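You operate a simulated robot arm through the tools that you are given. There is no shell and no other tool. Be economical: measure what you need, move in short steps, check, and stop when the job is done.

The job below is to be done with a simulated two-armed robot. You get a single attempt, and the scene is never put back.

Task
Wash the tray of fittings in the blue parts washer; switch the pump off when the green lamp lights.
Fine: Leave the tray inside with the lid shut.

Only the result counts: the job must be done as asked and must still hold three seconds after the hand-in. Knocking over, shifting, dropping, spilling or breaking anything else fails it. Lids that push on must go on centred and level and be pressed home; caps that screw on are set level and turned clockwise until they are tight.

Robot
Two 7-joint arms with two-finger parallel grippers on one trunk, on a base that drives. Base frame: it is fixed to the floor where the robot stands at the start and does not move with it; the origin is under the middle of the robot, x ahead of it, y to its left, z up. Units: m, rad, N and s.
The left shoulder is at the start at [0.07, 0.134, 1.291], the right one opposite. With the tool pointing down near the work surface each hand reaches from about 0.1 to 0.6 m from the robot's upright axis, wherever it stands, measured 20 degrees to its own side. Places, roughly: blue parts washer [0.7, -0.1, 0.5]; blue washer lid [0.7, -0.1, 0.9]; drain lever [0.5, -0.1, 0.7]; inside of the blue parts washer [0.7, -0.1, 0.8]; red-knobbed lever [0.5, 0.2, 0.7]. Payload 1.57 kg a hand.
The tool frame of a hand sits at the grasp point between the pads (the TCP): z along the fingers, y along the line on which they close. The tips reach 0.03 m beyond it. Largest opening 0.08 m; finger width 0.017, thickness 0.012; the body of the gripper, 0.04 by 0.082 m, starts 0.08 m behind the TCP.
Orientation is that of the tool frame in the base frame, as a unit quaternion [x, y, z, w]. With the fingers straight down and closing along the base's y, the tool's x points along the base's -x, its y along +y and its z along -z.

Tools
- The arms move only by the tool jog_arm. It takes "left_rows", "right_rows" or both (then of equal length, played together; a hand with none holds still); each is a list of rows, each a list of 7 numbers: the shift along the tool's x, y, z in units of 20 mm (1.0 is 20 mm), then the turn, a rotation vector about the tool's x, y, z in units of 5 degrees (1.0 is 5 degrees), then the gripper command, from -1 (fully open) to 1 (shut), values between in proportion. In form: [[tx, ty, tz, wx, wy, wz, claw], ...]. A call has 1 to 12 rows; each row shifts and turns the commanded pose from where the row before left it, along the tool's axes as they then stand. A call with a number of a shift or a turn outside -1 to 1 is refused whole. A row lasts 0.2 s, in which the tool goes at most 0.05 m and 0.15 rad; a call with a longer step from one row to the next is refused whole, and so is a gripper value outside its range. A pose out of reach is approached as far as the arm can. The call stops where the force on the tool passes 40 N (or 10 N more than at its start, if that is more) or the arm is blocked; 0.2 s more then pass. The fingers move at their own pace (about 0.153 m/s each) and stop on an object; they squeeze with about 42 N. The grip force told is the motor's: it shows also when the fingers shut on nothing. Time passes only in rows, and 0.2 s behind the last, so rows that do not move let the fingers close. The reply holds the time, the measured pose of the TCP, the force on the tool along the base axes, the opening and the grip force, in the units named above and with some noise, with the torque about the TCP (base axes, N m) and any sound that the robot's microphone picked up.
- Cameras (640 x 400 px; columns grow to the right, rows downward): "scene" is now at [0.1336, -0.0217, 1.5149]; the picture's right is [-0.24, -0.97, 0.00], its down [-0.60, 0.15, -0.78] and it looks along [0.76, -0.19, -0.62] (base axes); focal length 214 px, centre (320, 200). "left" rides on the left gripper at [0.072, 0.007, -0.122] in its tool frame; the picture's right is [-0.09, 1.00, 0.00], its down [-0.84, -0.08, -0.54] and it looks along [-0.54, -0.05, 0.84] (tool axes); focal length 238 px, centre (320, 200). "right" rides on the right gripper at [0.072, -0.006, -0.122] in its tool frame; the picture's right is [0.09, 1.00, 0.00], its down [-0.84, 0.08, -0.54] and it looks along [-0.54, 0.05, 0.84] (tool axes); focal length 238 px, centre (320, 200). There is no depth. A picture from a camera that has moved, and an enlarged one, comes with that camera's place and axes in the base frame and with its lens.
- camera(camera): a new picture of that camera. No time passes.
- slide_trunk(by): slides the trunk up (or, below 0, down) by that many m; the arms and the scene camera ride with it, the base frame stays. It gives what a move gives, with no picture.
- drive_base(legs): drives the robot by 1 to 6 legs, each [ahead, left, turn to the left] in m, m and rad, along the robot's own axes; the way and the turn of a leg run together, so that a leg with both is an arc; at most 1.5 m and 3.142 rad a leg. The arms and the cameras ride along, it lands a little off, and it stops where it bumps. It gives what a move gives.
- aim_head(pan, tilt): turns the head with the scene camera to pan (to the left, within 1.501 rad either way) and tilt (down, from -0.506 to 1.204), counted from straight ahead of the robot. It gives what a move gives.
- zoom(camera, box): a new picture of the part [left, top, right, bottom] of that camera's present view, enlarged. No time passes.
- job_done(): hands the job in; it is judged then, once.

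Work in short steps. Places have to be worked out from the pictures, the camera data and where the tool is seen: move nearer, look again, correct. Check each grasp and each placing, and mend what went wrong. You have 120 turns and 92 pictures in all, those below and enlarged ones among them. Open the grippers and draw the arms clear of the work before you hand the job in, unless the task says otherwise; then end with one line.

The tools are called after "Request:" by a JSON object that holds its "op" and its "data". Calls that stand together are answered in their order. jog_arm: Moves the arms, as the interface text tells. Its arguments: {"type":"object","properties":{"left_rows":{"type":"array"},"right_rows":{"type":"array"}},"required":[]} The other tools are called the same way: slide_trunk (by) slides the trunk up or down; drive_base (legs) drives the base; aim_head (pan, tilt) turns the head that bears the scene camera; camera (camera) takes a picture; zoom (camera, box) takes an enlarged picture of a part of a camera's view; job_done () hands the job in.

At the start:

```text
time: 0.0
left_tcp_pos: [0.3798, 0.0836, 1.4578]
left_tcp_rot: [0.0, 1.0, -0.001, 0.001]
left_wrist_force: [0.1, -0.2, 0.3]
left_wrist_torque: [0.01, 0.03, 0.02]
left_opening: 0.08
left_grip_force: 0.1
right_tcp_pos: [0.3521, -0.1659, 1.3569]
right_tcp_rot: [-0.001, 1.0, 0.0, 0.0]
right_wrist_force: [-0.1, -0.3, 0.7]
right_wrist_torque: [-0.01, 0.0, 0.0]
right_opening: 0.08
right_grip_force: 0.1
trunk travel left (down, up): [-0.865, 0.075]
robot x, y, heading: [0.0002, -0.0031, -0.003]
head pan, tilt: [-0.241, 0.67]
```

scene: 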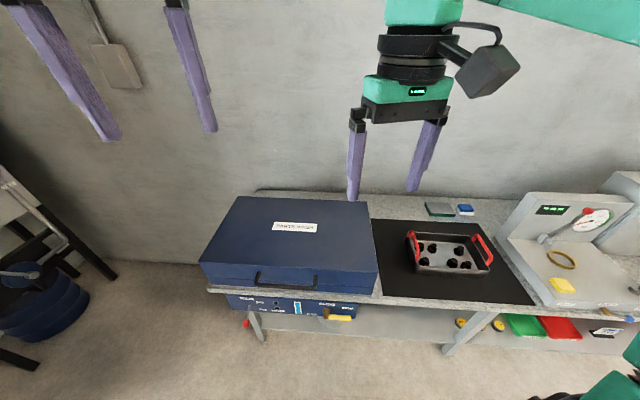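
right: 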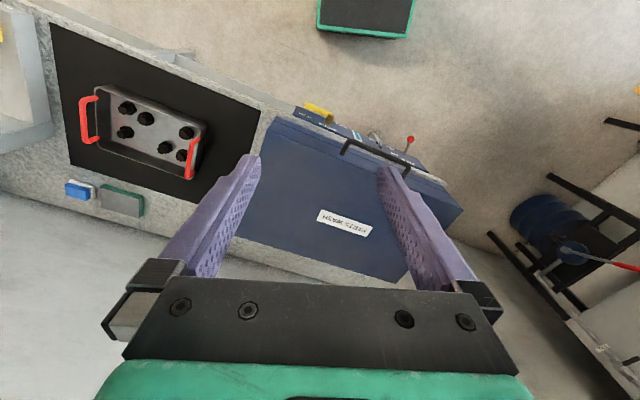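
left: 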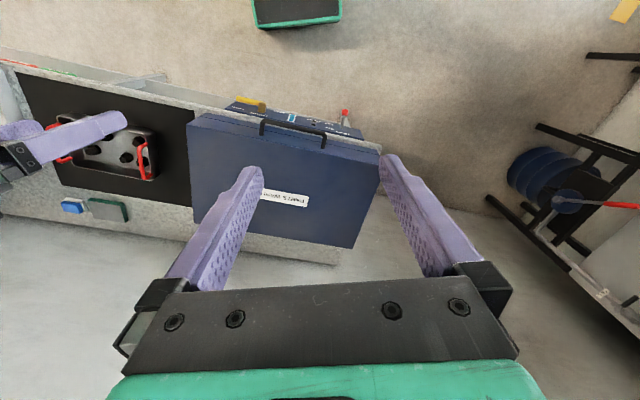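

The washer sits ahead with its lid shut, and the tray is on a black mat to the right. I'll enlarge the front panel and the tray.

Request:
{"op": "zoom", "data": {"camera": "scene", "box": [190, 190, 390, 350]}}

Request:
{"op": "zoom", "data": {"camera": "scene", "box": [370, 190, 640, 350]}}

```text
2.50 times, centred on (290, 270) of scene
camera zoom: at [0.1336, -0.0217, 1.5149], right [-0.24, -0.97, 0.0], down [-0.6, 0.15, -0.78], along [0.76, -0.19, -0.62], focal length 536 px, centre (395, 25)
```

zoom: 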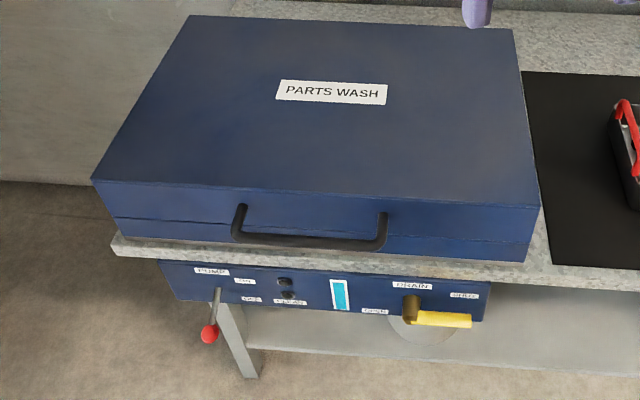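

```text
2.37 times, centred on (505, 270) of scene
camera zoom: at [0.1336, -0.0217, 1.5149], right [-0.24, -0.97, 0.0], down [-0.6, 0.15, -0.78], along [0.76, -0.19, -0.62], focal length 508 px, centre (-118, 34)
```

zoom: 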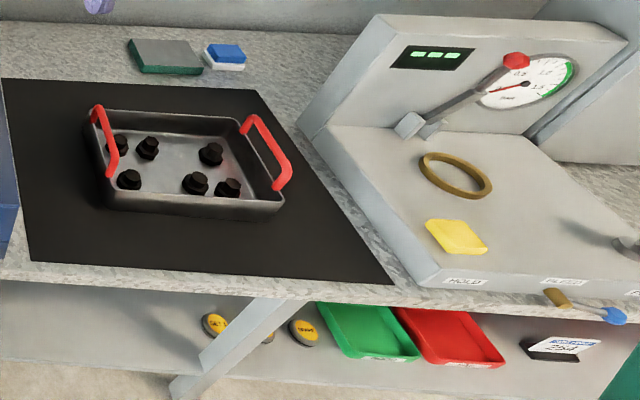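

The panel carries a red-knobbed pump lever (ON/OFF), two lamps, a level gauge and a yellow drain lever (OPEN/SHUT). I'll back off and lower the trunk to see the panel clearly.

Request:
{"op": "drive_base", "data": {"legs": [[-0.25, 0, 0]]}}

Request:
{"op": "slide_trunk", "data": {"by": -0.45}}

Request:
{"op": "aim_head", "data": {"pan": -0.15, "tilt": 0.45}}

Request:
{"op": "camera", "data": {"camera": "scene"}}

```text
time: 1.8
left_tcp_pos: [0.1381, 0.085, 1.4564]
left_tcp_rot: [-0.001, 1.0, 0.0, -0.001]
left_wrist_force: [-0.2, -0.4, 0.4]
left_wrist_torque: [0.03, 0.03, 0.02]
left_opening: 0.0798
left_grip_force: 0.1
right_tcp_pos: [0.1102, -0.1661, 1.3572]
right_tcp_rot: [-0.001, 1.0, 0.001, -0.002]
right_wrist_force: [-0.2, 0.0, -0.2]
right_wrist_torque: [-0.01, -0.02, 0.0]
right_opening: 0.0802
right_grip_force: 0.0
trunk travel left (down, up): [-0.865, 0.075]
robot x, y, heading: [-0.2467, 0.0006, -0.001]
head pan, tilt: [-0.241, 0.67]
```

```text
refused: -0.45 is not a number from -0.4 to 0.4
```

```text
time: 2.6
left_tcp_pos: [0.1345, 0.0843, 1.4583]
left_tcp_rot: [-0.002, 1.0, 0.0, 0.0]
left_wrist_force: [-0.7, 0.3, -0.4]
left_wrist_torque: [0.02, -0.01, 0.01]
left_opening: 0.0801
left_grip_force: 0.0
right_tcp_pos: [0.1058, -0.1656, 1.3587]
right_tcp_rot: [-0.001, 1.0, -0.001, 0.0]
right_wrist_force: [0.8, -0.4, 0.3]
right_wrist_torque: [0.02, 0.01, -0.02]
right_opening: 0.0802
right_grip_force: 0.0
trunk travel left (down, up): [-0.865, 0.075]
robot x, y, heading: [-0.2452, 0.0016, -0.002]
head pan, tilt: [-0.15, 0.45]
```

```text
86 pictures are left
camera scene: at [-0.1056, -0.0149, 1.5346], right [-0.15, -0.99, 0.0], down [-0.43, 0.06, -0.9], along [0.89, -0.13, -0.44], focal length 214 px, centre (320, 200)
```

scene: 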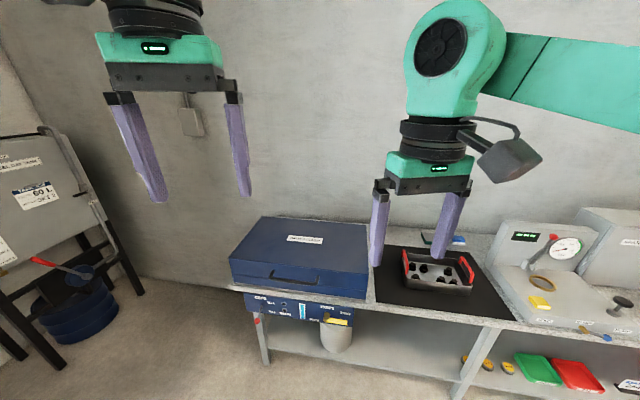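

Next I'll lower the trunk by 0.4 and look again.

Request:
{"op": "slide_trunk", "data": {"by": -0.4}}

Request:
{"op": "camera", "data": {"camera": "scene"}}

Request:
{"op": "zoom", "data": {"camera": "scene", "box": [220, 150, 380, 250]}}

```text
time: 6.4
left_tcp_pos: [0.1328, 0.0844, 1.0588]
left_tcp_rot: [-0.002, 1.0, 0.0, 0.001]
left_wrist_force: [-0.2, -0.1, 0.0]
left_wrist_torque: [0.02, -0.01, -0.01]
left_opening: 0.0802
left_grip_force: 0.0
right_tcp_pos: [0.1049, -0.1657, 0.9572]
right_tcp_rot: [-0.001, 1.0, 0.0, -0.001]
right_wrist_force: [-0.7, -0.8, -0.1]
right_wrist_torque: [0.0, -0.01, -0.03]
right_opening: 0.0802
right_grip_force: 0.0
trunk travel left (down, up): [-0.465, 0.475]
robot x, y, heading: [-0.2443, 0.0005, 0.001]
head pan, tilt: [-0.15, 0.45]
```

```text
85 pictures are left
camera scene: at [-0.1061, -0.0148, 1.1347], right [-0.15, -0.99, 0.0], down [-0.43, 0.06, -0.9], along [0.89, -0.13, -0.44], focal length 214 px, centre (320, 200)
```

scene: 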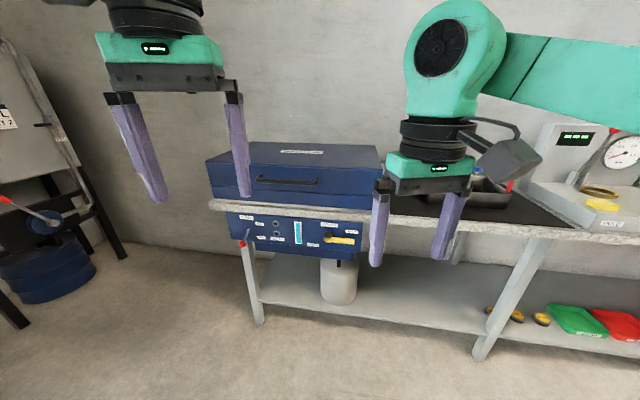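

```text
4.00 times, centred on (300, 200) of scene
camera zoom: at [-0.1061, -0.0148, 1.1347], right [-0.15, -0.99, 0.0], down [-0.43, 0.06, -0.9], along [0.89, -0.13, -0.44], focal length 858 px, centre (400, 200)
```

zoom: 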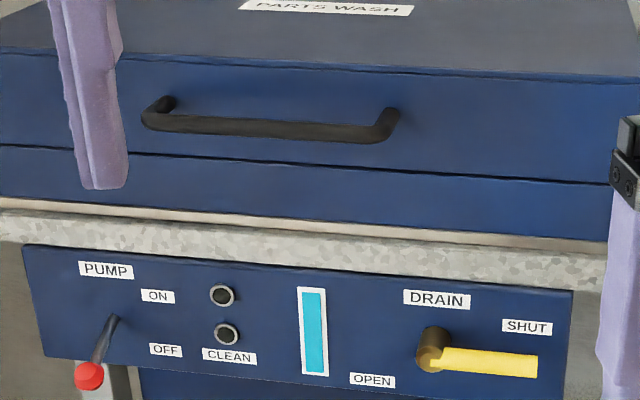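

The bench is yawed about -0.3 rad relative to me, the lid handle is near (0.54, -0.01, 0.89), the drain is at SHUT and the pump at OFF. I'll turn square to the washer and check the geometry.

Request:
{"op": "drive_base", "data": {"legs": [[0, 0, -0.305]]}}

Request:
{"op": "aim_head", "data": {"pan": 0.15, "tilt": 0.45}}

Request:
{"op": "camera", "data": {"camera": "scene"}}

```text
time: 7.8
left_tcp_pos: [0.1423, -0.0314, 1.0576]
left_tcp_rot: [0.146, 0.989, -0.001, 0.001]
left_wrist_force: [0.6, -0.2, 0.3]
left_wrist_torque: [0.01, 0.03, 0.01]
left_opening: 0.0799
left_grip_force: 0.2
right_tcp_pos: [0.0426, -0.2622, 0.9564]
right_tcp_rot: [0.146, 0.989, 0.0, -0.001]
right_wrist_force: [-0.4, -0.5, 0.2]
right_wrist_torque: [0.0, -0.02, 0.0]
right_opening: 0.0799
right_grip_force: 0.1
trunk travel left (down, up): [-0.465, 0.475]
robot x, y, heading: [-0.2448, -0.0013, -0.291]
head pan, tilt: [-0.15, 0.45]
```

```text
time: 8.6
left_tcp_pos: [0.1409, -0.0298, 1.0581]
left_tcp_rot: [0.146, 0.989, -0.001, 0.001]
left_wrist_force: [-0.1, 0.4, -0.1]
left_wrist_torque: [-0.02, -0.02, -0.03]
left_opening: 0.0802
left_grip_force: 0.1
right_tcp_pos: [0.0421, -0.2612, 0.9583]
right_tcp_rot: [0.146, 0.989, 0.001, -0.001]
right_wrist_force: [0.2, 0.9, 0.1]
right_wrist_torque: [0.01, 0.0, 0.0]
right_opening: 0.0802
right_grip_force: 0.0
trunk travel left (down, up): [-0.465, 0.475]
robot x, y, heading: [-0.2485, -0.0011, -0.295]
head pan, tilt: [0.15, 0.45]
```

```text
83 pictures are left
camera scene: at [-0.1081, -0.0291, 1.1347], right [-0.14, -0.99, 0.0], down [-0.43, 0.06, -0.9], along [0.89, -0.13, -0.44], focal length 214 px, centre (320, 200)
```

scene: 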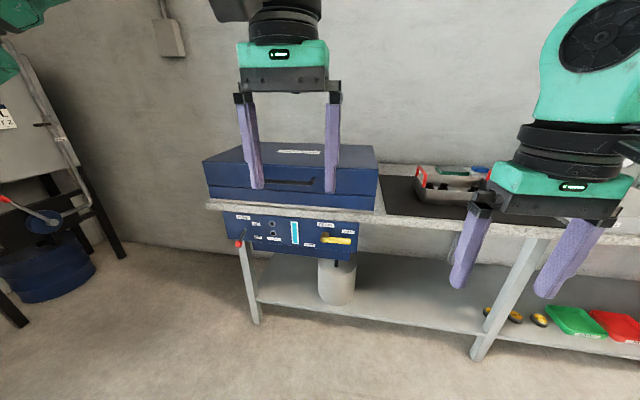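

Now I'll raise the trunk and drive to stand before the washer, left arm in line with the handle, then look squarely.

Request:
{"op": "slide_trunk", "data": {"by": 0.4}}

Request:
{"op": "drive_base", "data": {"legs": [[0.22, 0.09, -0.01]]}}

Request:
{"op": "aim_head", "data": {"pan": 0, "tilt": 0.75}}

Request:
{"op": "camera", "data": {"camera": "scene"}}

Request:
{"op": "camera", "data": {"camera": "left"}}

```text
time: 12.4
left_tcp_pos: [0.1408, -0.0313, 1.4577]
left_tcp_rot: [0.147, 0.989, 0.0, 0.001]
left_wrist_force: [0.7, -0.5, 0.8]
left_wrist_torque: [-0.01, -0.02, 0.0]
left_opening: 0.0797
left_grip_force: 0.1
right_tcp_pos: [0.0425, -0.2615, 1.3577]
right_tcp_rot: [0.146, 0.989, 0.0, -0.001]
right_wrist_force: [0.2, 0.2, 0.1]
right_wrist_torque: [0.0, -0.01, 0.0]
right_opening: 0.0799
right_grip_force: 0.1
trunk travel left (down, up): [-0.865, 0.075]
robot x, y, heading: [-0.2505, -0.0008, -0.288]
head pan, tilt: [0.15, 0.45]
```

```text
time: 14.2
left_tcp_pos: [0.3784, -0.0151, 1.4592]
left_tcp_rot: [0.152, 0.988, 0.001, 0.003]
left_wrist_force: [-0.1, 0.0, 0.2]
left_wrist_torque: [-0.02, -0.05, -0.01]
left_opening: 0.0798
left_grip_force: 0.0
right_tcp_pos: [0.2771, -0.2436, 1.3595]
right_tcp_rot: [0.151, 0.988, 0.0, 0.001]
right_wrist_force: [-0.4, 0.2, -0.3]
right_wrist_torque: [0.02, -0.03, -0.02]
right_opening: 0.0799
right_grip_force: 0.1
trunk travel left (down, up): [-0.865, 0.075]
robot x, y, heading: [-0.008, 0.0196, -0.303]
head pan, tilt: [0.15, 0.45]
```

```text
time: 15.0
left_tcp_pos: [0.3837, -0.0148, 1.4588]
left_tcp_rot: [0.152, 0.988, -0.001, 0.001]
left_wrist_force: [-0.5, 0.3, 0.0]
left_wrist_torque: [-0.01, -0.01, 0.0]
left_opening: 0.0799
left_grip_force: 0.0
right_tcp_pos: [0.2813, -0.2434, 1.3579]
right_tcp_rot: [0.152, 0.988, 0.0, 0.0]
right_wrist_force: [0.4, -0.4, -0.8]
right_wrist_torque: [-0.01, 0.03, 0.01]
right_opening: 0.08
right_grip_force: 0.0
trunk travel left (down, up): [-0.865, 0.075]
robot x, y, heading: [-0.0046, 0.0172, -0.306]
head pan, tilt: [0.0, 0.75]
```

```text
82 pictures are left
camera scene: at [0.1225, -0.0203, 1.5082], right [-0.3, -0.95, 0.0], down [-0.65, 0.2, -0.73], along [0.7, -0.22, -0.68], focal length 214 px, centre (320, 200)
```

scene: 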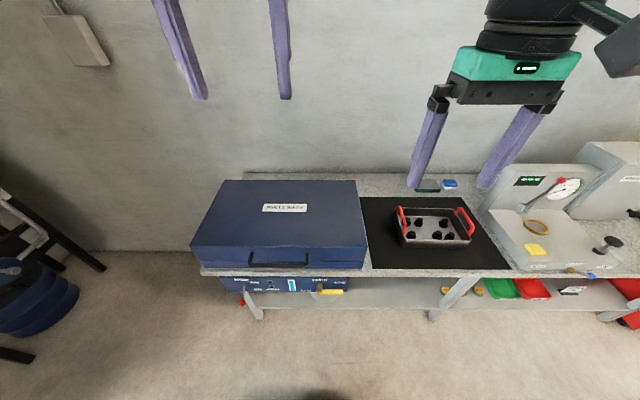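

```text
81 pictures are left
camera left: at [0.3172, 0.0141, 1.5808], right [0.39, 0.92, 0.0], down [0.77, -0.32, 0.54], along [0.5, -0.21, -0.84], focal length 238 px, centre (320, 200)
```

left: 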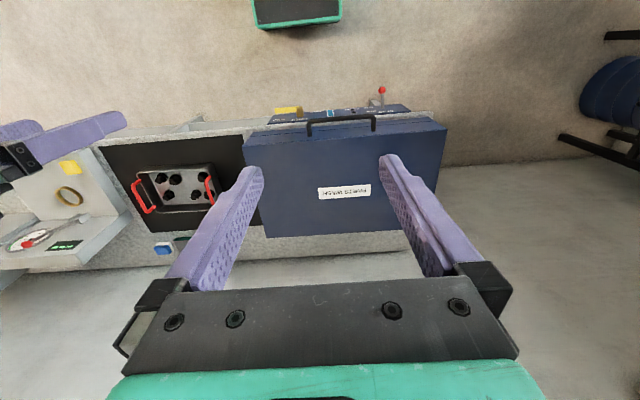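

I'm square to the washer now; in robot terms the handle bar is near x 0.49, y 0.134 and z 0.895, in line with the left shoulder. I'll turn the left wrist 90° while lowering it so the fingers can straddle the bar.

Request:
{"op": "jog_arm", "data": {"left_rows": [[0, 0, 1, 0, 0, 1, -1], [0, 0, 1, 0, 0, 1, -1], [0, 0, 1, 0, 0, 1, -1], [0, 0, 1, 0, 0, 1, -1], [0, 0, 1, 0, 0, 1, -1], [0, 0, 1, 0, 0, 1, -1], [0, 0, 1, 0, 0, 1, -1], [0, 0, 1, 0, 0, 1, -1], [0, 0, 1, 0, 0, 1, -1], [0, 0, 1, 0, 0, 1, -1], [0, 0, 1, 0, 0, 1, -1], [0, 0, 1, 0, 0, 1, -1]]}}

Request:
{"op": "jog_arm", "data": {"left_rows": [[0, 0, 1, 0, 0, 1, -1], [0, 0, 1, 0, 0, 1, -1], [0, 0, 1, 0, 0, 1, -1], [0, 0, 1, 0, 0, 1, -1], [0, 0, 1, 0, 0, 1, -1], [0, 0, 1, 0, 0, 1, -1], [0, 0, 0, -1, 0, 0, -1], [0, 0, 0, -1, 0, 0, -1], [0, 0, 0, -1, 0, 0, -1], [0, 0, 0, -1, 0, 0, -1]]}}

```text
time: 17.6
left_tcp_pos: [0.384, -0.0146, 1.217]
left_tcp_rot: [0.627, 0.779, 0.0, 0.001]
left_wrist_force: [-0.2, 0.4, 0.0]
left_wrist_torque: [0.0, 0.01, -0.01]
left_opening: 0.0799
left_grip_force: 0.0
right_tcp_pos: [0.282, -0.2435, 1.3587]
right_tcp_rot: [0.151, 0.988, 0.0, -0.001]
right_wrist_force: [-0.5, 0.2, -0.1]
right_wrist_torque: [0.0, 0.0, 0.01]
right_opening: 0.0801
right_grip_force: 0.1
trunk travel left (down, up): [-0.865, 0.075]
robot x, y, heading: [-0.0081, 0.0201, -0.305]
head pan, tilt: [0.0, 0.75]
```

```text
time: 19.8
left_tcp_pos: [0.384, -0.0126, 1.0979]
left_tcp_rot: [0.794, 0.583, 0.104, 0.141]
left_wrist_force: [-0.2, -0.3, -0.6]
left_wrist_torque: [-0.01, 0.02, 0.03]
left_opening: 0.0799
left_grip_force: 0.0
right_tcp_pos: [0.2806, -0.244, 1.3582]
right_tcp_rot: [0.153, 0.988, 0.0, 0.0]
right_wrist_force: [-0.6, -0.4, 0.6]
right_wrist_torque: [-0.01, -0.03, 0.03]
right_opening: 0.08
right_grip_force: 0.1
trunk travel left (down, up): [-0.865, 0.075]
robot x, y, heading: [-0.0047, 0.0215, -0.304]
head pan, tilt: [0.0, 0.75]
```

Turning worked. Next I'll pitch the fingers forward to about 25° below level while lowering to handle height.

Request:
{"op": "jog_arm", "data": {"left_rows": [[0.28, -0.38, 0.92, -1, 0, 0, -1], [0.28, -0.46, 0.89, -1, 0, 0, -1], [0.28, -0.54, 0.84, -1, 0, 0, -1], [0.28, -0.6, 0.8, -1, 0, 0, -1], [0.28, -0.68, 0.74, -1, 0, 0, -1], [0.28, -0.74, 0.68, -1, 0, 0, -1], [0.28, -0.8, 0.6, -1, 0, 0, -1], [0.28, -0.84, 0.54, -1, 0, 0, -1], [0.28, -0.88, 0.46, -1, 0, 0, -1]]}}

Request:
{"op": "camera", "data": {"camera": "left"}}

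Request:
{"op": "zoom", "data": {"camera": "scene", "box": [180, 170, 380, 295]}}

```text
time: 21.8
left_tcp_pos: [0.3929, 0.0337, 0.9162]
left_tcp_rot: [0.68, 0.498, 0.317, 0.435]
left_wrist_force: [1.1, 0.3, 0.3]
left_wrist_torque: [-0.02, 0.02, -0.03]
left_opening: 0.0798
left_grip_force: 0.1
left hand out of reach, approached as far as the arm can: row 1
right_tcp_pos: [0.2811, -0.2445, 1.3582]
right_tcp_rot: [0.152, 0.988, 0.0, -0.001]
right_wrist_force: [-0.1, -0.4, 0.4]
right_wrist_torque: [-0.02, 0.0, -0.02]
right_opening: 0.0799
right_grip_force: 0.1
trunk travel left (down, up): [-0.865, 0.075]
robot x, y, heading: [-0.0048, 0.0197, -0.301]
head pan, tilt: [0.0, 0.75]
```

```text
80 pictures are left
camera left: at [0.3128, 0.1352, 0.9737], right [0.37, -0.21, 0.9], down [-0.75, -0.64, 0.16], along [0.54, -0.74, -0.4], focal length 238 px, centre (320, 200)
```

left: 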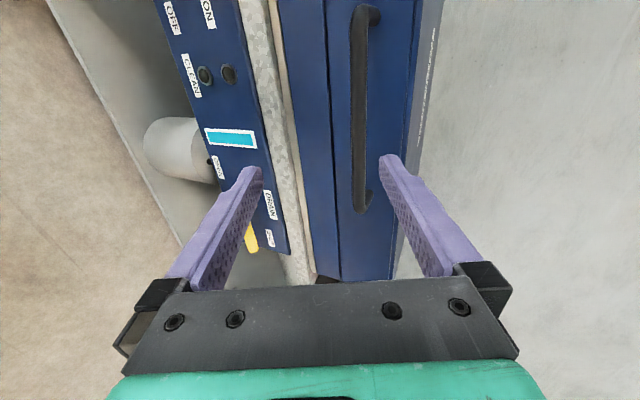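

```text
3.20 times, centred on (280, 232) of scene
camera zoom: at [0.122, -0.0198, 1.5083], right [-0.3, -0.95, 0.0], down [-0.65, 0.2, -0.73], along [0.7, -0.22, -0.68], focal length 686 px, centre (448, 96)
```

zoom: 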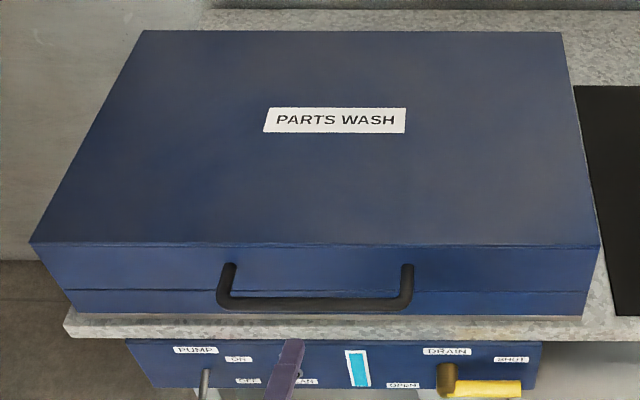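

The readings put the bar at about (0.482, 0.134, 0.907) in robot terms. I'll narrow the opening to 0.05, line up with the bar and advance over it.

Request:
{"op": "jog_arm", "data": {"left_rows": [[0, 0.81, 0, 0, 0, 0, -0.25], [0, 0.81, 0, 0, 0, 0, -0.25], [0, 0, 0.84, 0, 0, 0, -0.25], [0, 0, 0.84, 0, 0, 0, -0.25], [0, 0, 0.84, 0, 0, 0, -0.25]]}}

Request:
{"op": "camera", "data": {"camera": "left"}}

Request:
{"op": "zoom", "data": {"camera": "scene", "box": [180, 170, 380, 295]}}

```text
time: 23.0
left_tcp_pos: [0.4528, 0.0161, 0.926]
left_tcp_rot: [0.68, 0.499, 0.317, 0.434]
left_wrist_force: [0.9, 0.3, 0.0]
left_wrist_torque: [-0.03, 0.01, -0.01]
left_opening: 0.0501
left_grip_force: 0.0
right_tcp_pos: [0.2816, -0.2436, 1.3581]
right_tcp_rot: [0.151, 0.989, 0.0, -0.001]
right_wrist_force: [0.4, -1.0, -0.6]
right_wrist_torque: [0.0, -0.01, 0.04]
right_opening: 0.0796
right_grip_force: 0.1
trunk travel left (down, up): [-0.865, 0.075]
robot x, y, heading: [-0.0032, 0.0195, -0.307]
head pan, tilt: [0.0, 0.75]
```

```text
78 pictures are left
camera left: at [0.3718, 0.1168, 0.9832], right [0.37, -0.21, 0.9], down [-0.75, -0.64, 0.16], along [0.54, -0.74, -0.4], focal length 238 px, centre (320, 200)
```

left: 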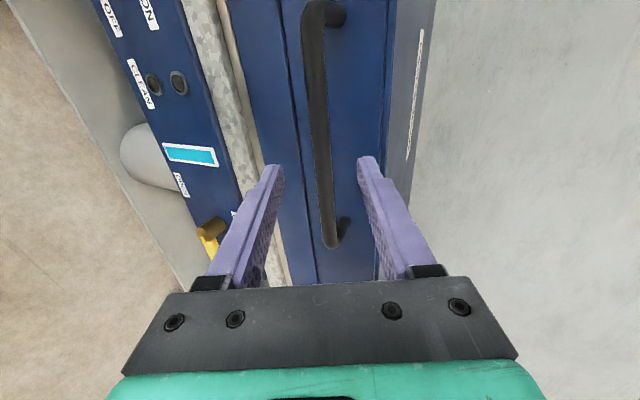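

```text
3.20 times, centred on (280, 232) of scene
camera zoom: at [0.1224, -0.0206, 1.5082], right [-0.3, -0.95, 0.0], down [-0.65, 0.21, -0.73], along [0.7, -0.22, -0.68], focal length 686 px, centre (448, 96)
```

zoom: 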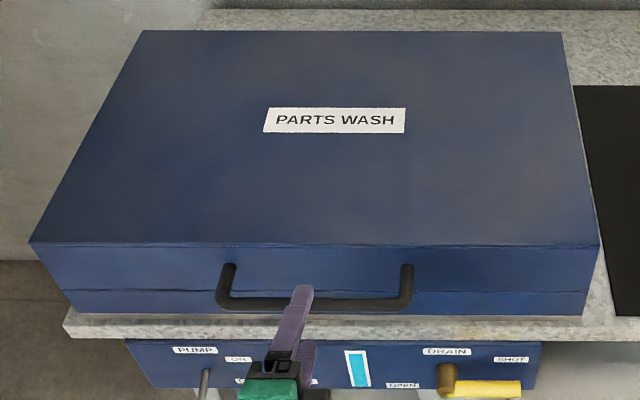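

The bar lies centred between the fingers. I'll advance the rest and close.

Request:
{"op": "jog_arm", "data": {"left_rows": [[0, 0, 0.8, 0, 0, 0, -0.25], [0, 0, 0.8, 0, 0, 0, -0.25], [0, 0, 0.2, 0, 0, 0, -0.25], [0, 0, 0, 0, 0, 0, 1], [0, 0, 0, 0, 0, 0, 1], [0, 0, 0, 0, 0, 0, 1]]}}

Request:
{"op": "camera", "data": {"camera": "left"}}

```text
time: 24.4
left_tcp_pos: [0.4848, 0.0044, 0.9117]
left_tcp_rot: [0.678, 0.498, 0.32, 0.435]
left_wrist_force: [11.6, -1.9, 19.4]
left_wrist_torque: [-0.23, -0.21, -0.31]
left_opening: 0.0134
left_grip_force: 30.4
right_tcp_pos: [0.2803, -0.244, 1.3582]
right_tcp_rot: [0.153, 0.988, 0.0, 0.0]
right_wrist_force: [-0.2, -0.2, -0.5]
right_wrist_torque: [0.02, -0.01, -0.03]
right_opening: 0.0799
right_grip_force: 0.1
trunk travel left (down, up): [-0.865, 0.075]
robot x, y, heading: [-0.005, 0.0194, -0.303]
head pan, tilt: [0.0, 0.75]
```

```text
76 pictures are left
camera left: at [0.4028, 0.1069, 0.9693], right [0.37, -0.21, 0.91], down [-0.75, -0.64, 0.16], along [0.55, -0.74, -0.39], focal length 238 px, centre (320, 200)
```

left: 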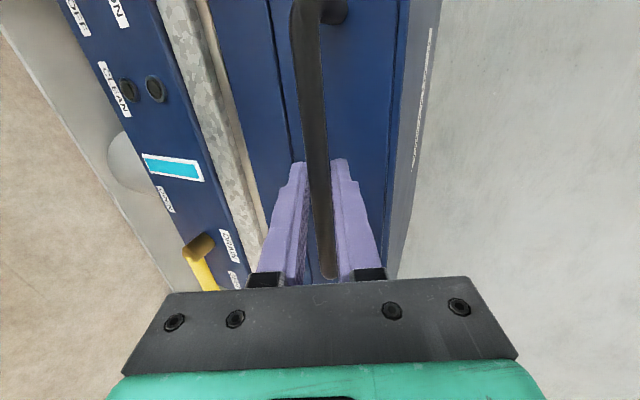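

The bar is gripped (13 mm). I'll start to swing the lid up about its rear hinge by 10° and watch the force.

Request:
{"op": "jog_arm", "data": {"left_rows": [[0, 0.852, -0.257, 0.5, 0, 0, 1], [0, 0.852, -0.257, 0.5, 0, 0, 1], [0, 0.852, -0.257, 0.5, 0, 0, 1], [0, 0.852, -0.257, 0.5, 0, 0, 1]]}}

Request:
{"op": "zoom", "data": {"camera": "scene", "box": [160, 120, 400, 300]}}

```text
time: 25.4
left_tcp_pos: [0.4982, 0.0008, 0.9796]
left_tcp_rot: [0.715, 0.525, 0.273, 0.372]
left_wrist_force: [-4.4, 1.9, -2.9]
left_wrist_torque: [0.13, 0.13, 0.29]
left_opening: 0.0137
left_grip_force: 30.3
right_tcp_pos: [0.2822, -0.2434, 1.3577]
right_tcp_rot: [0.152, 0.988, 0.0, 0.0]
right_wrist_force: [-0.4, -0.2, -0.2]
right_wrist_torque: [0.0, -0.01, -0.02]
right_opening: 0.08
right_grip_force: 0.0
trunk travel left (down, up): [-0.865, 0.075]
robot x, y, heading: [-0.0051, 0.0219, -0.302]
head pan, tilt: [0.0, 0.75]
```

```text
2.22 times, centred on (280, 210) of scene
camera zoom: at [0.1212, -0.0198, 1.5083], right [-0.3, -0.95, 0.0], down [-0.65, 0.2, -0.73], along [0.7, -0.22, -0.68], focal length 477 px, centre (409, 178)
```

zoom: 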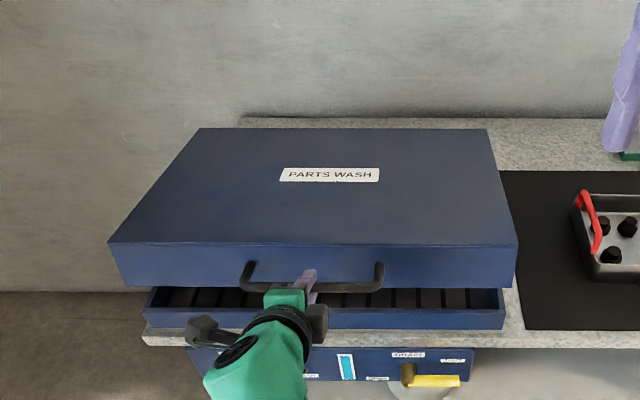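

The lid opens smoothly with low force and the rack inside is visible. Continue another 30°.

Request:
{"op": "jog_arm", "data": {"left_rows": [[0, 0.852, -0.257, 0.5, 0, 0, 1], [0, 0.852, -0.257, 0.5, 0, 0, 1], [0, 0.852, -0.257, 0.5, 0, 0, 1], [0, 0.852, -0.257, 0.5, 0, 0, 1], [0, 0.852, -0.257, 0.5, 0, 0, 1], [0, 0.852, -0.257, 0.5, 0, 0, 1], [0, 0.852, -0.257, 0.5, 0, 0, 1], [0, 0.852, -0.257, 0.5, 0, 0, 1], [0, 0.852, -0.257, 0.5, 0, 0, 1], [0, 0.852, -0.257, 0.5, 0, 0, 1], [0, 0.852, -0.257, 0.5, 0, 0, 1], [0, 0.852, -0.257, 0.5, 0, 0, 1]]}}

```text
time: 28.0
left_tcp_pos: [0.6054, -0.0336, 1.157]
left_tcp_rot: [0.787, 0.577, 0.129, 0.175]
left_wrist_force: [1.7, -4.3, -5.3]
left_wrist_torque: [0.36, -0.05, 0.09]
left_opening: 0.0138
left_grip_force: 29.6
right_tcp_pos: [0.2821, -0.2459, 1.3572]
right_tcp_rot: [0.152, 0.988, 0.0, 0.0]
right_wrist_force: [-0.5, -0.1, 0.6]
right_wrist_torque: [-0.01, -0.01, 0.01]
right_opening: 0.0798
right_grip_force: 0.0
trunk travel left (down, up): [-0.865, 0.075]
robot x, y, heading: [-0.0054, 0.0215, -0.304]
head pan, tilt: [0.0, 0.75]
```

Still low force at 40°. Continue 30° more.

Request:
{"op": "jog_arm", "data": {"left_rows": [[0, 0.852, -0.257, 0.5, 0, 0, 1], [0, 0.852, -0.257, 0.5, 0, 0, 1], [0, 0.852, -0.257, 0.5, 0, 0, 1], [0, 0.852, -0.257, 0.5, 0, 0, 1], [0, 0.852, -0.257, 0.5, 0, 0, 1], [0, 0.852, -0.257, 0.5, 0, 0, 1], [0, 0.852, -0.257, 0.5, 0, 0, 1], [0, 0.852, -0.257, 0.5, 0, 0, 1], [0, 0.852, -0.257, 0.5, 0, 0, 1], [0, 0.852, -0.257, 0.5, 0, 0, 1], [0, 0.852, -0.257, 0.5, 0, 0, 1], [0, 0.852, -0.257, 0.5, 0, 0, 1]]}}

Request:
{"op": "camera", "data": {"camera": "scene"}}

```text
time: 30.6
left_tcp_pos: [0.5994, -0.0045, 1.2335]
left_tcp_rot: [0.809, 0.587, -0.007, -0.009]
left_wrist_force: [-0.2, 0.3, 0.0]
left_wrist_torque: [-0.03, -0.03, 0.02]
left_opening: 0.0
left_grip_force: 21.5
left hand out of reach, approached as far as the arm can: row 5, 6, 7, 8, 9, 10, 11, 12
right_tcp_pos: [0.2772, -0.2421, 1.3587]
right_tcp_rot: [0.152, 0.988, -0.001, 0.001]
right_wrist_force: [0.1, 0.9, -0.6]
right_wrist_torque: [0.0, -0.02, -0.03]
right_opening: 0.0801
right_grip_force: 0.0
trunk travel left (down, up): [-0.865, 0.075]
robot x, y, heading: [-0.0036, 0.0209, -0.306]
head pan, tilt: [0.0, 0.75]
```

```text
74 pictures are left
camera scene: at [0.1182, -0.0179, 1.5087], right [-0.3, -0.95, 0.0], down [-0.65, 0.2, -0.73], along [0.7, -0.22, -0.68], focal length 214 px, centre (320, 200)
```

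scene: 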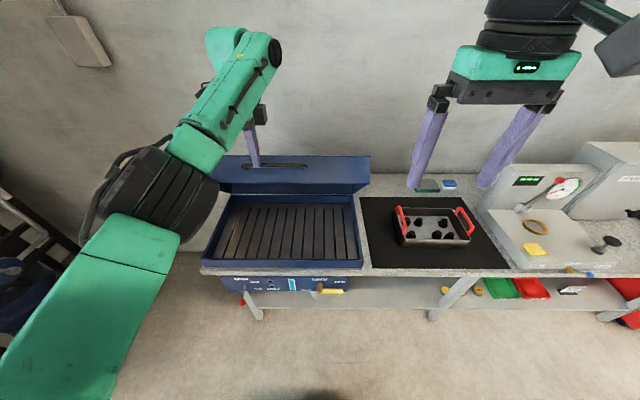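

The arm ran out of reach and slipped off, yet the lid seems to stay up with no force on the hand. Let me look closer.

Request:
{"op": "zoom", "data": {"camera": "scene", "box": [180, 90, 390, 300]}}

Request:
{"op": "camera", "data": {"camera": "left"}}

```text
1.90 times, centred on (285, 195) of scene
camera zoom: at [0.1182, -0.0179, 1.5087], right [-0.3, -0.95, 0.0], down [-0.65, 0.2, -0.73], along [0.7, -0.22, -0.68], focal length 408 px, centre (387, 210)
```

zoom: 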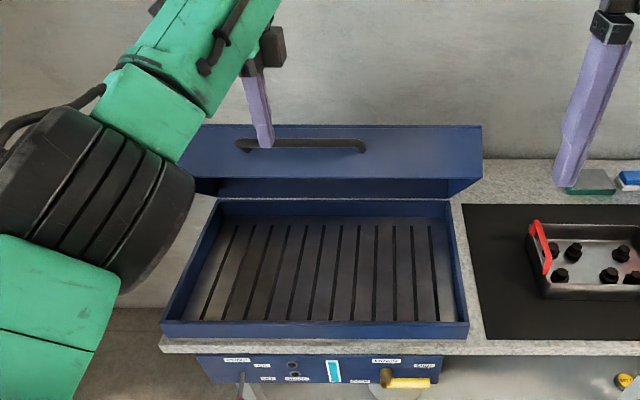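

```text
72 pictures are left
camera left: at [0.6324, 0.0613, 1.3554], right [0.92, -0.4, -0.02], down [-0.32, -0.78, 0.54], along [-0.23, -0.49, -0.84], focal length 238 px, centre (320, 200)
```

left: 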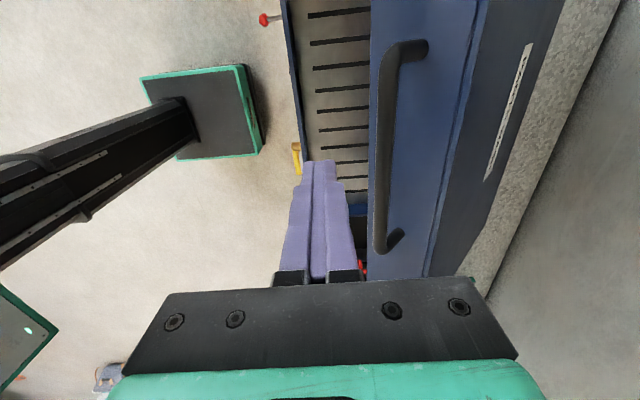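

The lid holds itself at about 46°. I'll back the hand off, then bring the fingers level and forward so they can push the lid further open from beneath.

Request:
{"op": "jog_arm", "data": {"left_rows": [[0, -1, 0, 0, 0, 0, 1], [0, -1, 0, 0, 0, 0, 1], [0, -1, 0, 0, 0, 0, 1], [0, -1, 0, 0, 0, 0, 1], [0, -1, 0, 0, 0, 0, 1], [0, -1, 0, 0, 0, 0, 1], [0, -1, 0, 0, 0, 0, 1], [0, -1, 0, 0, 0, 0, 1]]}}

```text
time: 32.4
left_tcp_pos: [0.6043, -0.0079, 1.2309]
left_tcp_rot: [0.809, 0.588, -0.008, -0.011]
left_wrist_force: [0.4, 0.5, -0.5]
left_wrist_torque: [0.01, 0.03, 0.01]
left_opening: 0.0002
left_grip_force: 20.8
left hand out of reach, approached as far as the arm can: row 1, 2, 3, 4, 5, 6, 7, 8
right_tcp_pos: [0.2801, -0.2439, 1.3585]
right_tcp_rot: [0.152, 0.988, 0.001, -0.001]
right_wrist_force: [1.0, -0.4, 1.6]
right_wrist_torque: [0.0, 0.02, 0.0]
right_opening: 0.0802
right_grip_force: 0.1
trunk travel left (down, up): [-0.865, 0.075]
robot x, y, heading: [-0.005, 0.0192, -0.305]
head pan, tilt: [0.0, 0.75]
```

The commanded pose was well ahead of the hand, so I keep drawing back.

Request:
{"op": "jog_arm", "data": {"left_rows": [[0, -1, 0, 0, 0, 0, 1], [0, -1, 0, 0, 0, 0, 1], [0, -1, 0, 0, 0, 0, 1], [0, -1, 0, 0, 0, 0, 1], [0, -1, 0, 0, 0, 0, 1], [0, -1, 0, 0, 0, 0, 1], [0, -1, 0, 0, 0, 0, 1]]}}

```text
time: 34.0
left_tcp_pos: [0.5471, 0.0138, 1.2472]
left_tcp_rot: [0.809, 0.587, -0.009, -0.011]
left_wrist_force: [0.1, -1.0, 0.4]
left_wrist_torque: [0.02, -0.01, -0.04]
left_opening: 0.0
left_grip_force: 21.4
left hand out of reach, approached as far as the arm can: row 1, 2, 3, 4
right_tcp_pos: [0.2809, -0.242, 1.3591]
right_tcp_rot: [0.152, 0.988, -0.001, 0.0]
right_wrist_force: [-0.8, -0.2, 0.1]
right_wrist_torque: [-0.02, -0.03, -0.01]
right_opening: 0.08
right_grip_force: 0.0
trunk travel left (down, up): [-0.865, 0.075]
robot x, y, heading: [-0.0066, 0.0191, -0.31]
head pan, tilt: [0.0, 0.75]
```

Back in reach. Next: further back, then pitch the fingers forward and lower.

Request:
{"op": "jog_arm", "data": {"left_rows": [[0, -1, 0, 0, 0, 0, 1], [0, -1, 0, 0, 0, 0, 1], [0, -1, 0, 0, 0, 0, 1], [0, -1, 0, 0, 0, 0, 1], [0, -1, 0, -1, 0, 0, 1], [0, -1, 0.5, -1, 0, 0, 1], [0, -0.5, 1, -1, 0, 0, 1], [0, -0.4, 0.9, -1, 0, 0, 1], [0, -0.5, 0.8, -1, 0, 0, 1], [0, -0.5, 0.8, -1, 0, 0, 1], [0, -0.6, 0.8, -1, 0, 0, 1], [0, -0.6, 0.7, -1, 0, 0, 1]]}}

Request:
{"op": "jog_arm", "data": {"left_rows": [[0, -0.7, 0.7, -1, 0, 0, 1], [0, -0.7, 0.6, -1, 0, 0, 1], [0, -0.7, 0.5, -1, 0, 0, 1], [0, -0.7, 0.4, -1, 0, 0, 1], [0, 0, 0, -1, 0, 0, 1], [0, 0, 0, -1, 0, 0, 1], [0, 0, 0, -1, 0, 0, 1], [0, 0, 0, -1, 0, 0, 1], [0, 0, 0, -1, 0, 0, 1]]}}

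Request:
{"op": "camera", "data": {"camera": "scene"}}

```text
time: 36.6
left_tcp_pos: [0.4411, 0.0, 1.1527]
left_tcp_rot: [0.797, 0.527, 0.166, 0.245]
left_wrist_force: [0.3, 0.5, -0.2]
left_wrist_torque: [-0.02, 0.02, 0.01]
left_opening: 0.0
left_grip_force: 21.7
left hand out of reach, approached as far as the arm can: row 9, 10, 11, 12
right_tcp_pos: [0.281, -0.245, 1.358]
right_tcp_rot: [0.153, 0.988, 0.001, -0.001]
right_wrist_force: [0.4, -0.1, -0.2]
right_wrist_torque: [-0.02, 0.01, 0.01]
right_opening: 0.0801
right_grip_force: 0.0
trunk travel left (down, up): [-0.865, 0.075]
robot x, y, heading: [-0.0027, 0.0254, -0.305]
head pan, tilt: [0.0, 0.75]
```

```text
time: 38.6
left_tcp_pos: [0.4286, 0.0072, 1.0807]
left_tcp_rot: [0.64, 0.426, 0.358, 0.53]
left_wrist_force: [-0.2, 0.0, 0.1]
left_wrist_torque: [0.03, -0.02, -0.02]
left_opening: 0.0001
left_grip_force: 21.7
right_tcp_pos: [0.2796, -0.2443, 1.3588]
right_tcp_rot: [0.153, 0.988, 0.0, 0.0]
right_wrist_force: [0.3, 0.9, -0.5]
right_wrist_torque: [-0.03, 0.0, 0.01]
right_opening: 0.0798
right_grip_force: 0.1
trunk travel left (down, up): [-0.865, 0.075]
robot x, y, heading: [-0.0058, 0.0199, -0.305]
head pan, tilt: [0.0, 0.75]
```

```text
71 pictures are left
camera scene: at [0.1215, -0.0205, 1.5083], right [-0.3, -0.95, 0.0], down [-0.65, 0.21, -0.73], along [0.7, -0.22, -0.68], focal length 214 px, centre (320, 200)
```

scene: 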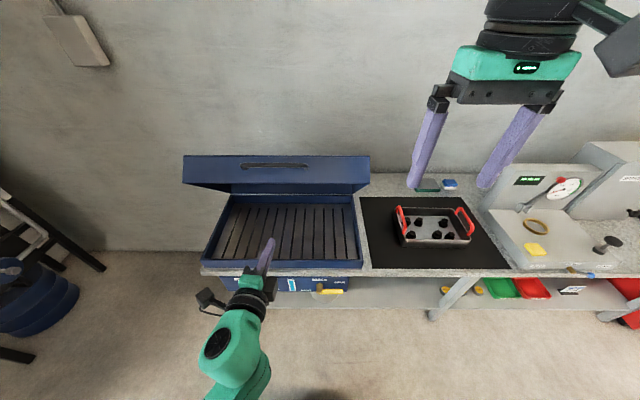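

The lid stays up by itself. Fingers are level at z 1.08; I'll advance them under the lid's front rim.

Request:
{"op": "jog_arm", "data": {"left_rows": [[0, 0.1, 0.98, 0, 0, 0, 1], [0, 0.1, 0.98, 0, 0, 0, 1], [0, 0.1, 0.98, 0, 0, 0, 1], [0, 0.1, 0.98, 0, 0, 0, 1], [0, 0.1, 0.98, 0, 0, 0, 1], [0, 0.1, 0.98, 0, 0, 0, 1], [0, 0.1, 0.98, 0, 0, 0, 1], [0, 0.1, 0.98, 0, 0, 0, 1], [0, 0.1, 0.98, 0, 0, 0, 1], [0, 0.1, 0.98, 0, 0, 0, 1], [0, 0.1, 0.98, 0, 0, 0, 1], [0, 0.1, 0.98, 0, 0, 0, 1]]}}

Request:
{"op": "camera", "data": {"camera": "scene"}}

Request:
{"op": "camera", "data": {"camera": "left"}}

```text
time: 41.2
left_tcp_pos: [0.6493, -0.0825, 1.0641]
left_tcp_rot: [0.64, 0.427, 0.36, 0.529]
left_wrist_force: [-0.5, -0.9, 0.0]
left_wrist_torque: [0.0, -0.02, 0.0]
left_opening: 0.0002
left_grip_force: 21.8
right_tcp_pos: [0.282, -0.2446, 1.3579]
right_tcp_rot: [0.153, 0.988, 0.0, 0.0]
right_wrist_force: [-0.1, -0.5, -0.3]
right_wrist_torque: [-0.03, 0.05, 0.05]
right_opening: 0.0799
right_grip_force: 0.1
trunk travel left (down, up): [-0.865, 0.075]
robot x, y, heading: [-0.0024, 0.0217, -0.306]
head pan, tilt: [0.0, 0.75]
```

```text
70 pictures are left
camera scene: at [0.1229, -0.021, 1.5081], right [-0.3, -0.95, 0.0], down [-0.65, 0.21, -0.73], along [0.7, -0.22, -0.68], focal length 214 px, centre (320, 200)
```

scene: 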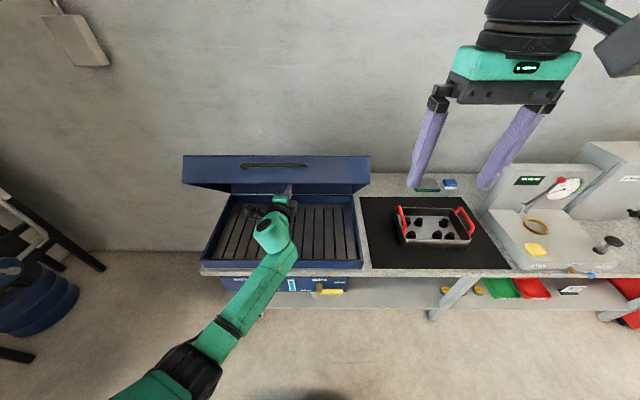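

```text
69 pictures are left
camera left: at [0.5662, 0.0282, 1.095], right [0.13, -0.16, 0.98], down [-0.82, -0.57, 0.02], along [0.55, -0.81, -0.21], focal length 238 px, centre (320, 200)
```

left: 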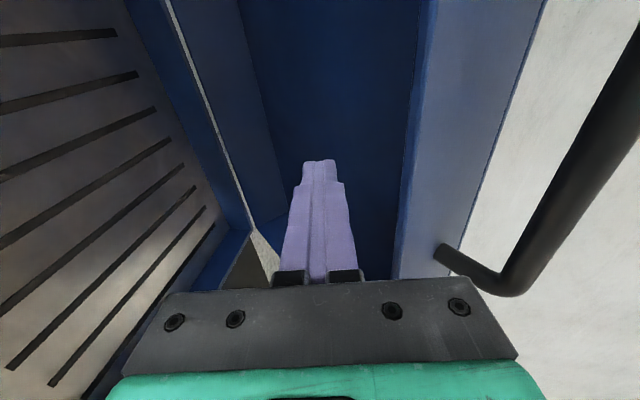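

The fingers are inside the lid cavity. I'll push up and forward to swing it further open.

Request:
{"op": "jog_arm", "data": {"left_rows": [[0, 0.7, 0.6, 0, 0, 0, 1], [0, 0.7, 0.6, 0, 0, 0, 1], [0, 0.7, 0.6, 0, 0, 0, 1], [0, 0.7, 0.6, 0, 0, 0, 1], [0, 0.7, 0.7, 0, 0, 0, 1], [0, 0.7, 0.7, 0, 0, 0, 1], [0, 0.6, 0.8, 0, 0, 0, 1], [0, 0.6, 0.8, 0, 0, 0, 1]]}}

Request:
{"op": "camera", "data": {"camera": "scene"}}

```text
time: 43.0
left_tcp_pos: [0.7664, -0.1297, 1.147]
left_tcp_rot: [0.64, 0.427, 0.358, 0.529]
left_wrist_force: [2.4, 0.7, -5.3]
left_wrist_torque: [-0.19, -0.18, -0.14]
left_opening: 0.0
left_grip_force: 21.0
right_tcp_pos: [0.2844, -0.2435, 1.3576]
right_tcp_rot: [0.152, 0.988, 0.0, -0.001]
right_wrist_force: [-0.5, 0.0, -0.1]
right_wrist_torque: [0.01, 0.0, -0.01]
right_opening: 0.0798
right_grip_force: 0.0
trunk travel left (down, up): [-0.865, 0.075]
robot x, y, heading: [-0.0057, 0.0204, -0.303]
head pan, tilt: [0.0, 0.75]
```

```text
68 pictures are left
camera scene: at [0.1257, -0.0199, 1.5079], right [-0.3, -0.95, 0.0], down [-0.65, 0.2, -0.73], along [0.7, -0.22, -0.68], focal length 214 px, centre (320, 200)
```

scene: 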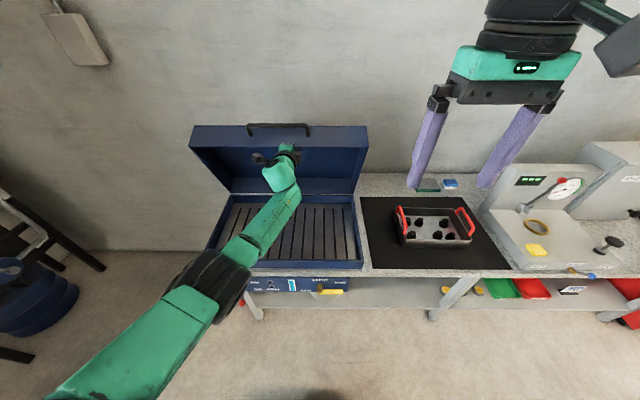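

The lid is opening well past 60°. I'll keep pushing forward, slightly up.

Request:
{"op": "jog_arm", "data": {"left_rows": [[0, 0.4, 0.9, 0, 0, 0, 1], [0, 0.3, 0.9, 0, 0, 0, 1], [0, 0.2, 0.9, 0, 0, 0, 1], [0, 0.2, 0.9, 0, 0, 0, 1], [0, 0.2, 0.9, 0, 0, 0, 1], [0, 0.2, 0.9, 0, 0, 0, 1]]}}

Request:
{"op": "camera", "data": {"camera": "scene"}}

```text
time: 44.4
left_tcp_pos: [0.7818, -0.1389, 1.1593]
left_tcp_rot: [0.635, 0.421, 0.36, 0.538]
left_wrist_force: [5.2, 8.3, -19.0]
left_wrist_torque: [-0.65, -0.59, -0.43]
left_opening: 0.0
left_grip_force: 21.2
left hand out of reach, approached as far as the arm can: row 1, 2, 3, 4, 5, 6
right_tcp_pos: [0.2894, -0.2421, 1.3564]
right_tcp_rot: [0.152, 0.988, -0.001, -0.004]
right_wrist_force: [0.3, -0.3, -0.2]
right_wrist_torque: [0.01, -0.02, 0.01]
right_opening: 0.0803
right_grip_force: 0.0
trunk travel left (down, up): [-0.865, 0.075]
robot x, y, heading: [-0.0053, 0.0182, -0.302]
head pan, tilt: [0.0, 0.75]
```

```text
67 pictures are left
camera scene: at [0.1307, -0.0182, 1.5075], right [-0.3, -0.95, 0.0], down [-0.66, 0.2, -0.73], along [0.69, -0.22, -0.69], focal length 214 px, centre (320, 200)
```

scene: 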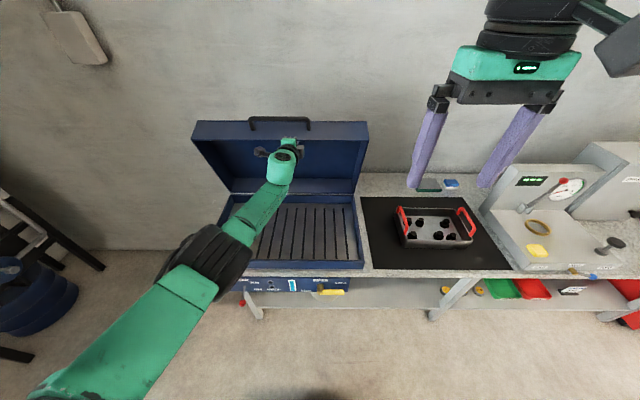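

Out of reach; I'll take back those rows and instead drive the base 0.12 ahead, letting the hand push the lid on.

Request:
{"op": "jog_arm", "data": {"left_rows": [[0, -0.2, -0.9, 0, 0, 0, 1], [0, -0.2, -0.9, 0, 0, 0, 1], [0, -0.2, -0.9, 0, 0, 0, 1], [0, -0.2, -0.9, 0, 0, 0, 1], [0, -0.3, -0.9, 0, 0, 0, 1], [0, -0.2, -0.9, 0, 0, 0, 1]]}}

Request:
{"op": "drive_base", "data": {"legs": [[0.12, 0, 0]]}}

Request:
{"op": "camera", "data": {"camera": "scene"}}

```text
time: 45.8
left_tcp_pos: [0.6697, -0.098, 1.1625]
left_tcp_rot: [0.64, 0.426, 0.36, 0.529]
left_wrist_force: [-0.2, -0.1, -0.1]
left_wrist_torque: [-0.01, 0.0, -0.01]
left_opening: 0.0
left_grip_force: 21.2
left hand out of reach, approached as far as the arm can: row 1
right_tcp_pos: [0.2787, -0.2418, 1.3589]
right_tcp_rot: [0.153, 0.988, 0.0, 0.001]
right_wrist_force: [0.5, 0.9, -0.3]
right_wrist_torque: [0.01, 0.02, 0.03]
right_opening: 0.0799
right_grip_force: 0.0
trunk travel left (down, up): [-0.865, 0.075]
robot x, y, heading: [-0.0071, 0.0164, -0.307]
head pan, tilt: [0.0, 0.75]
```

```text
time: 47.0
left_tcp_pos: [0.7866, -0.1341, 1.159]
left_tcp_rot: [0.64, 0.428, 0.36, 0.527]
left_wrist_force: [-0.4, -0.1, -8.6]
left_wrist_torque: [-0.2, -0.32, 0.02]
left_opening: 0.0
left_grip_force: 21.5
right_tcp_pos: [0.3987, -0.2798, 1.3573]
right_tcp_rot: [0.151, 0.989, -0.001, -0.002]
right_wrist_force: [-0.4, 0.2, 0.2]
right_wrist_torque: [0.01, -0.01, 0.0]
right_opening: 0.08
right_grip_force: 0.1
trunk travel left (down, up): [-0.865, 0.075]
robot x, y, heading: [0.1086, -0.0148, -0.303]
head pan, tilt: [0.0, 0.75]
```

```text
66 pictures are left
camera scene: at [0.2399, -0.0565, 1.5078], right [-0.3, -0.95, 0.0], down [-0.65, 0.2, -0.73], along [0.7, -0.22, -0.68], focal length 214 px, centre (320, 200)
```

scene: 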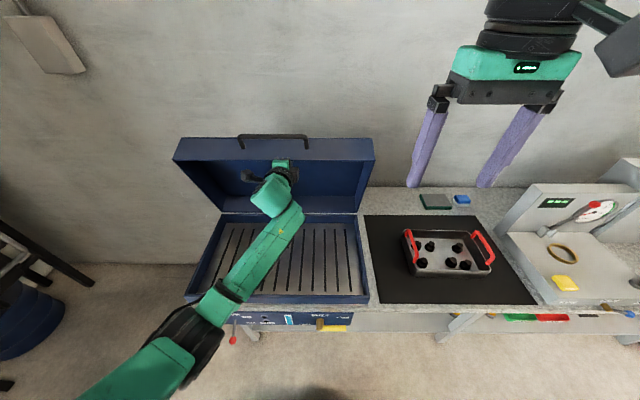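

Now push on with the arm.

Request:
{"op": "jog_arm", "data": {"left_rows": [[0, 0.5, 0.9, 0, 0, 0, 1], [0, 0.4, 0.9, 0, 0, 0, 1], [0, 0.3, 0.9, 0, 0, 0, 1], [0, 0.3, 0.9, 0, 0, 0, 1], [0, 0.2, 0.9, 0, 0, 0, 1], [0, 0.2, 0.9, 0, 0, 0, 1]]}}

Request:
{"op": "camera", "data": {"camera": "scene"}}

```text
time: 48.4
left_tcp_pos: [0.8958, -0.1749, 1.1746]
left_tcp_rot: [0.641, 0.428, 0.357, 0.527]
left_wrist_force: [0.5, 5.5, -10.8]
left_wrist_torque: [-0.42, -0.4, -0.22]
left_opening: 0.0
left_grip_force: 21.6
right_tcp_pos: [0.3996, -0.2788, 1.3579]
right_tcp_rot: [0.152, 0.988, 0.0, -0.002]
right_wrist_force: [1.2, 0.7, 0.4]
right_wrist_torque: [0.01, -0.01, -0.01]
right_opening: 0.0799
right_grip_force: 0.0
trunk travel left (down, up): [-0.865, 0.075]
robot x, y, heading: [0.109, -0.0178, -0.304]
head pan, tilt: [0.0, 0.75]
```

```text
65 pictures are left
camera scene: at [0.2406, -0.055, 1.508], right [-0.3, -0.95, 0.0], down [-0.65, 0.2, -0.73], along [0.7, -0.22, -0.68], focal length 214 px, centre (320, 200)
```

scene: 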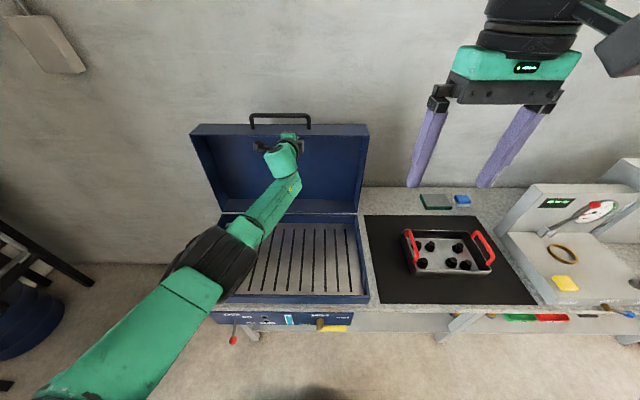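

Nearly upright; a little more.

Request:
{"op": "jog_arm", "data": {"left_rows": [[0, 0.2, 0.9, 0, 0, 0, 1], [0, 0.2, 0.9, 0, 0, 0, 1], [0, 0.2, 0.9, 0, 0, 0, 1]]}}

Request:
{"op": "camera", "data": {"camera": "scene"}}

```text
time: 49.2
left_tcp_pos: [0.8962, -0.1753, 1.1752]
left_tcp_rot: [0.641, 0.427, 0.358, 0.528]
left_wrist_force: [0.5, 3.9, -12.5]
left_wrist_torque: [-0.41, -0.49, -0.19]
left_opening: 0.0002
left_grip_force: 20.9
left hand out of reach, approached as far as the arm can: row 1, 2, 3
right_tcp_pos: [0.4001, -0.2794, 1.358]
right_tcp_rot: [0.151, 0.988, -0.001, -0.002]
right_wrist_force: [0.6, -0.4, 0.6]
right_wrist_torque: [0.0, -0.01, 0.01]
right_opening: 0.0801
right_grip_force: 0.0
trunk travel left (down, up): [-0.865, 0.075]
robot x, y, heading: [0.1108, -0.0163, -0.301]
head pan, tilt: [0.0, 0.75]
```

```text
64 pictures are left
camera scene: at [0.2414, -0.0552, 1.5078], right [-0.3, -0.95, 0.0], down [-0.65, 0.2, -0.73], along [0.7, -0.22, -0.68], focal length 214 px, centre (320, 200)
```

scene: 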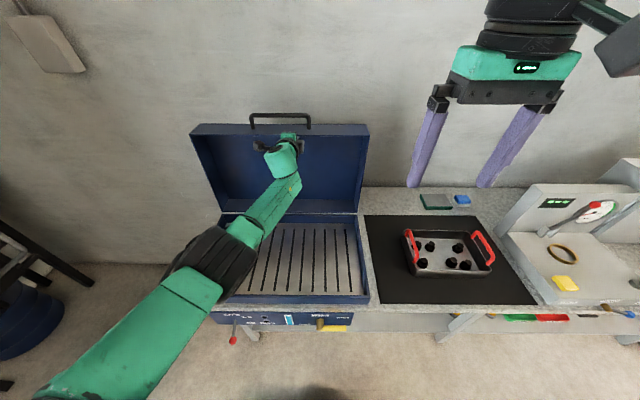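

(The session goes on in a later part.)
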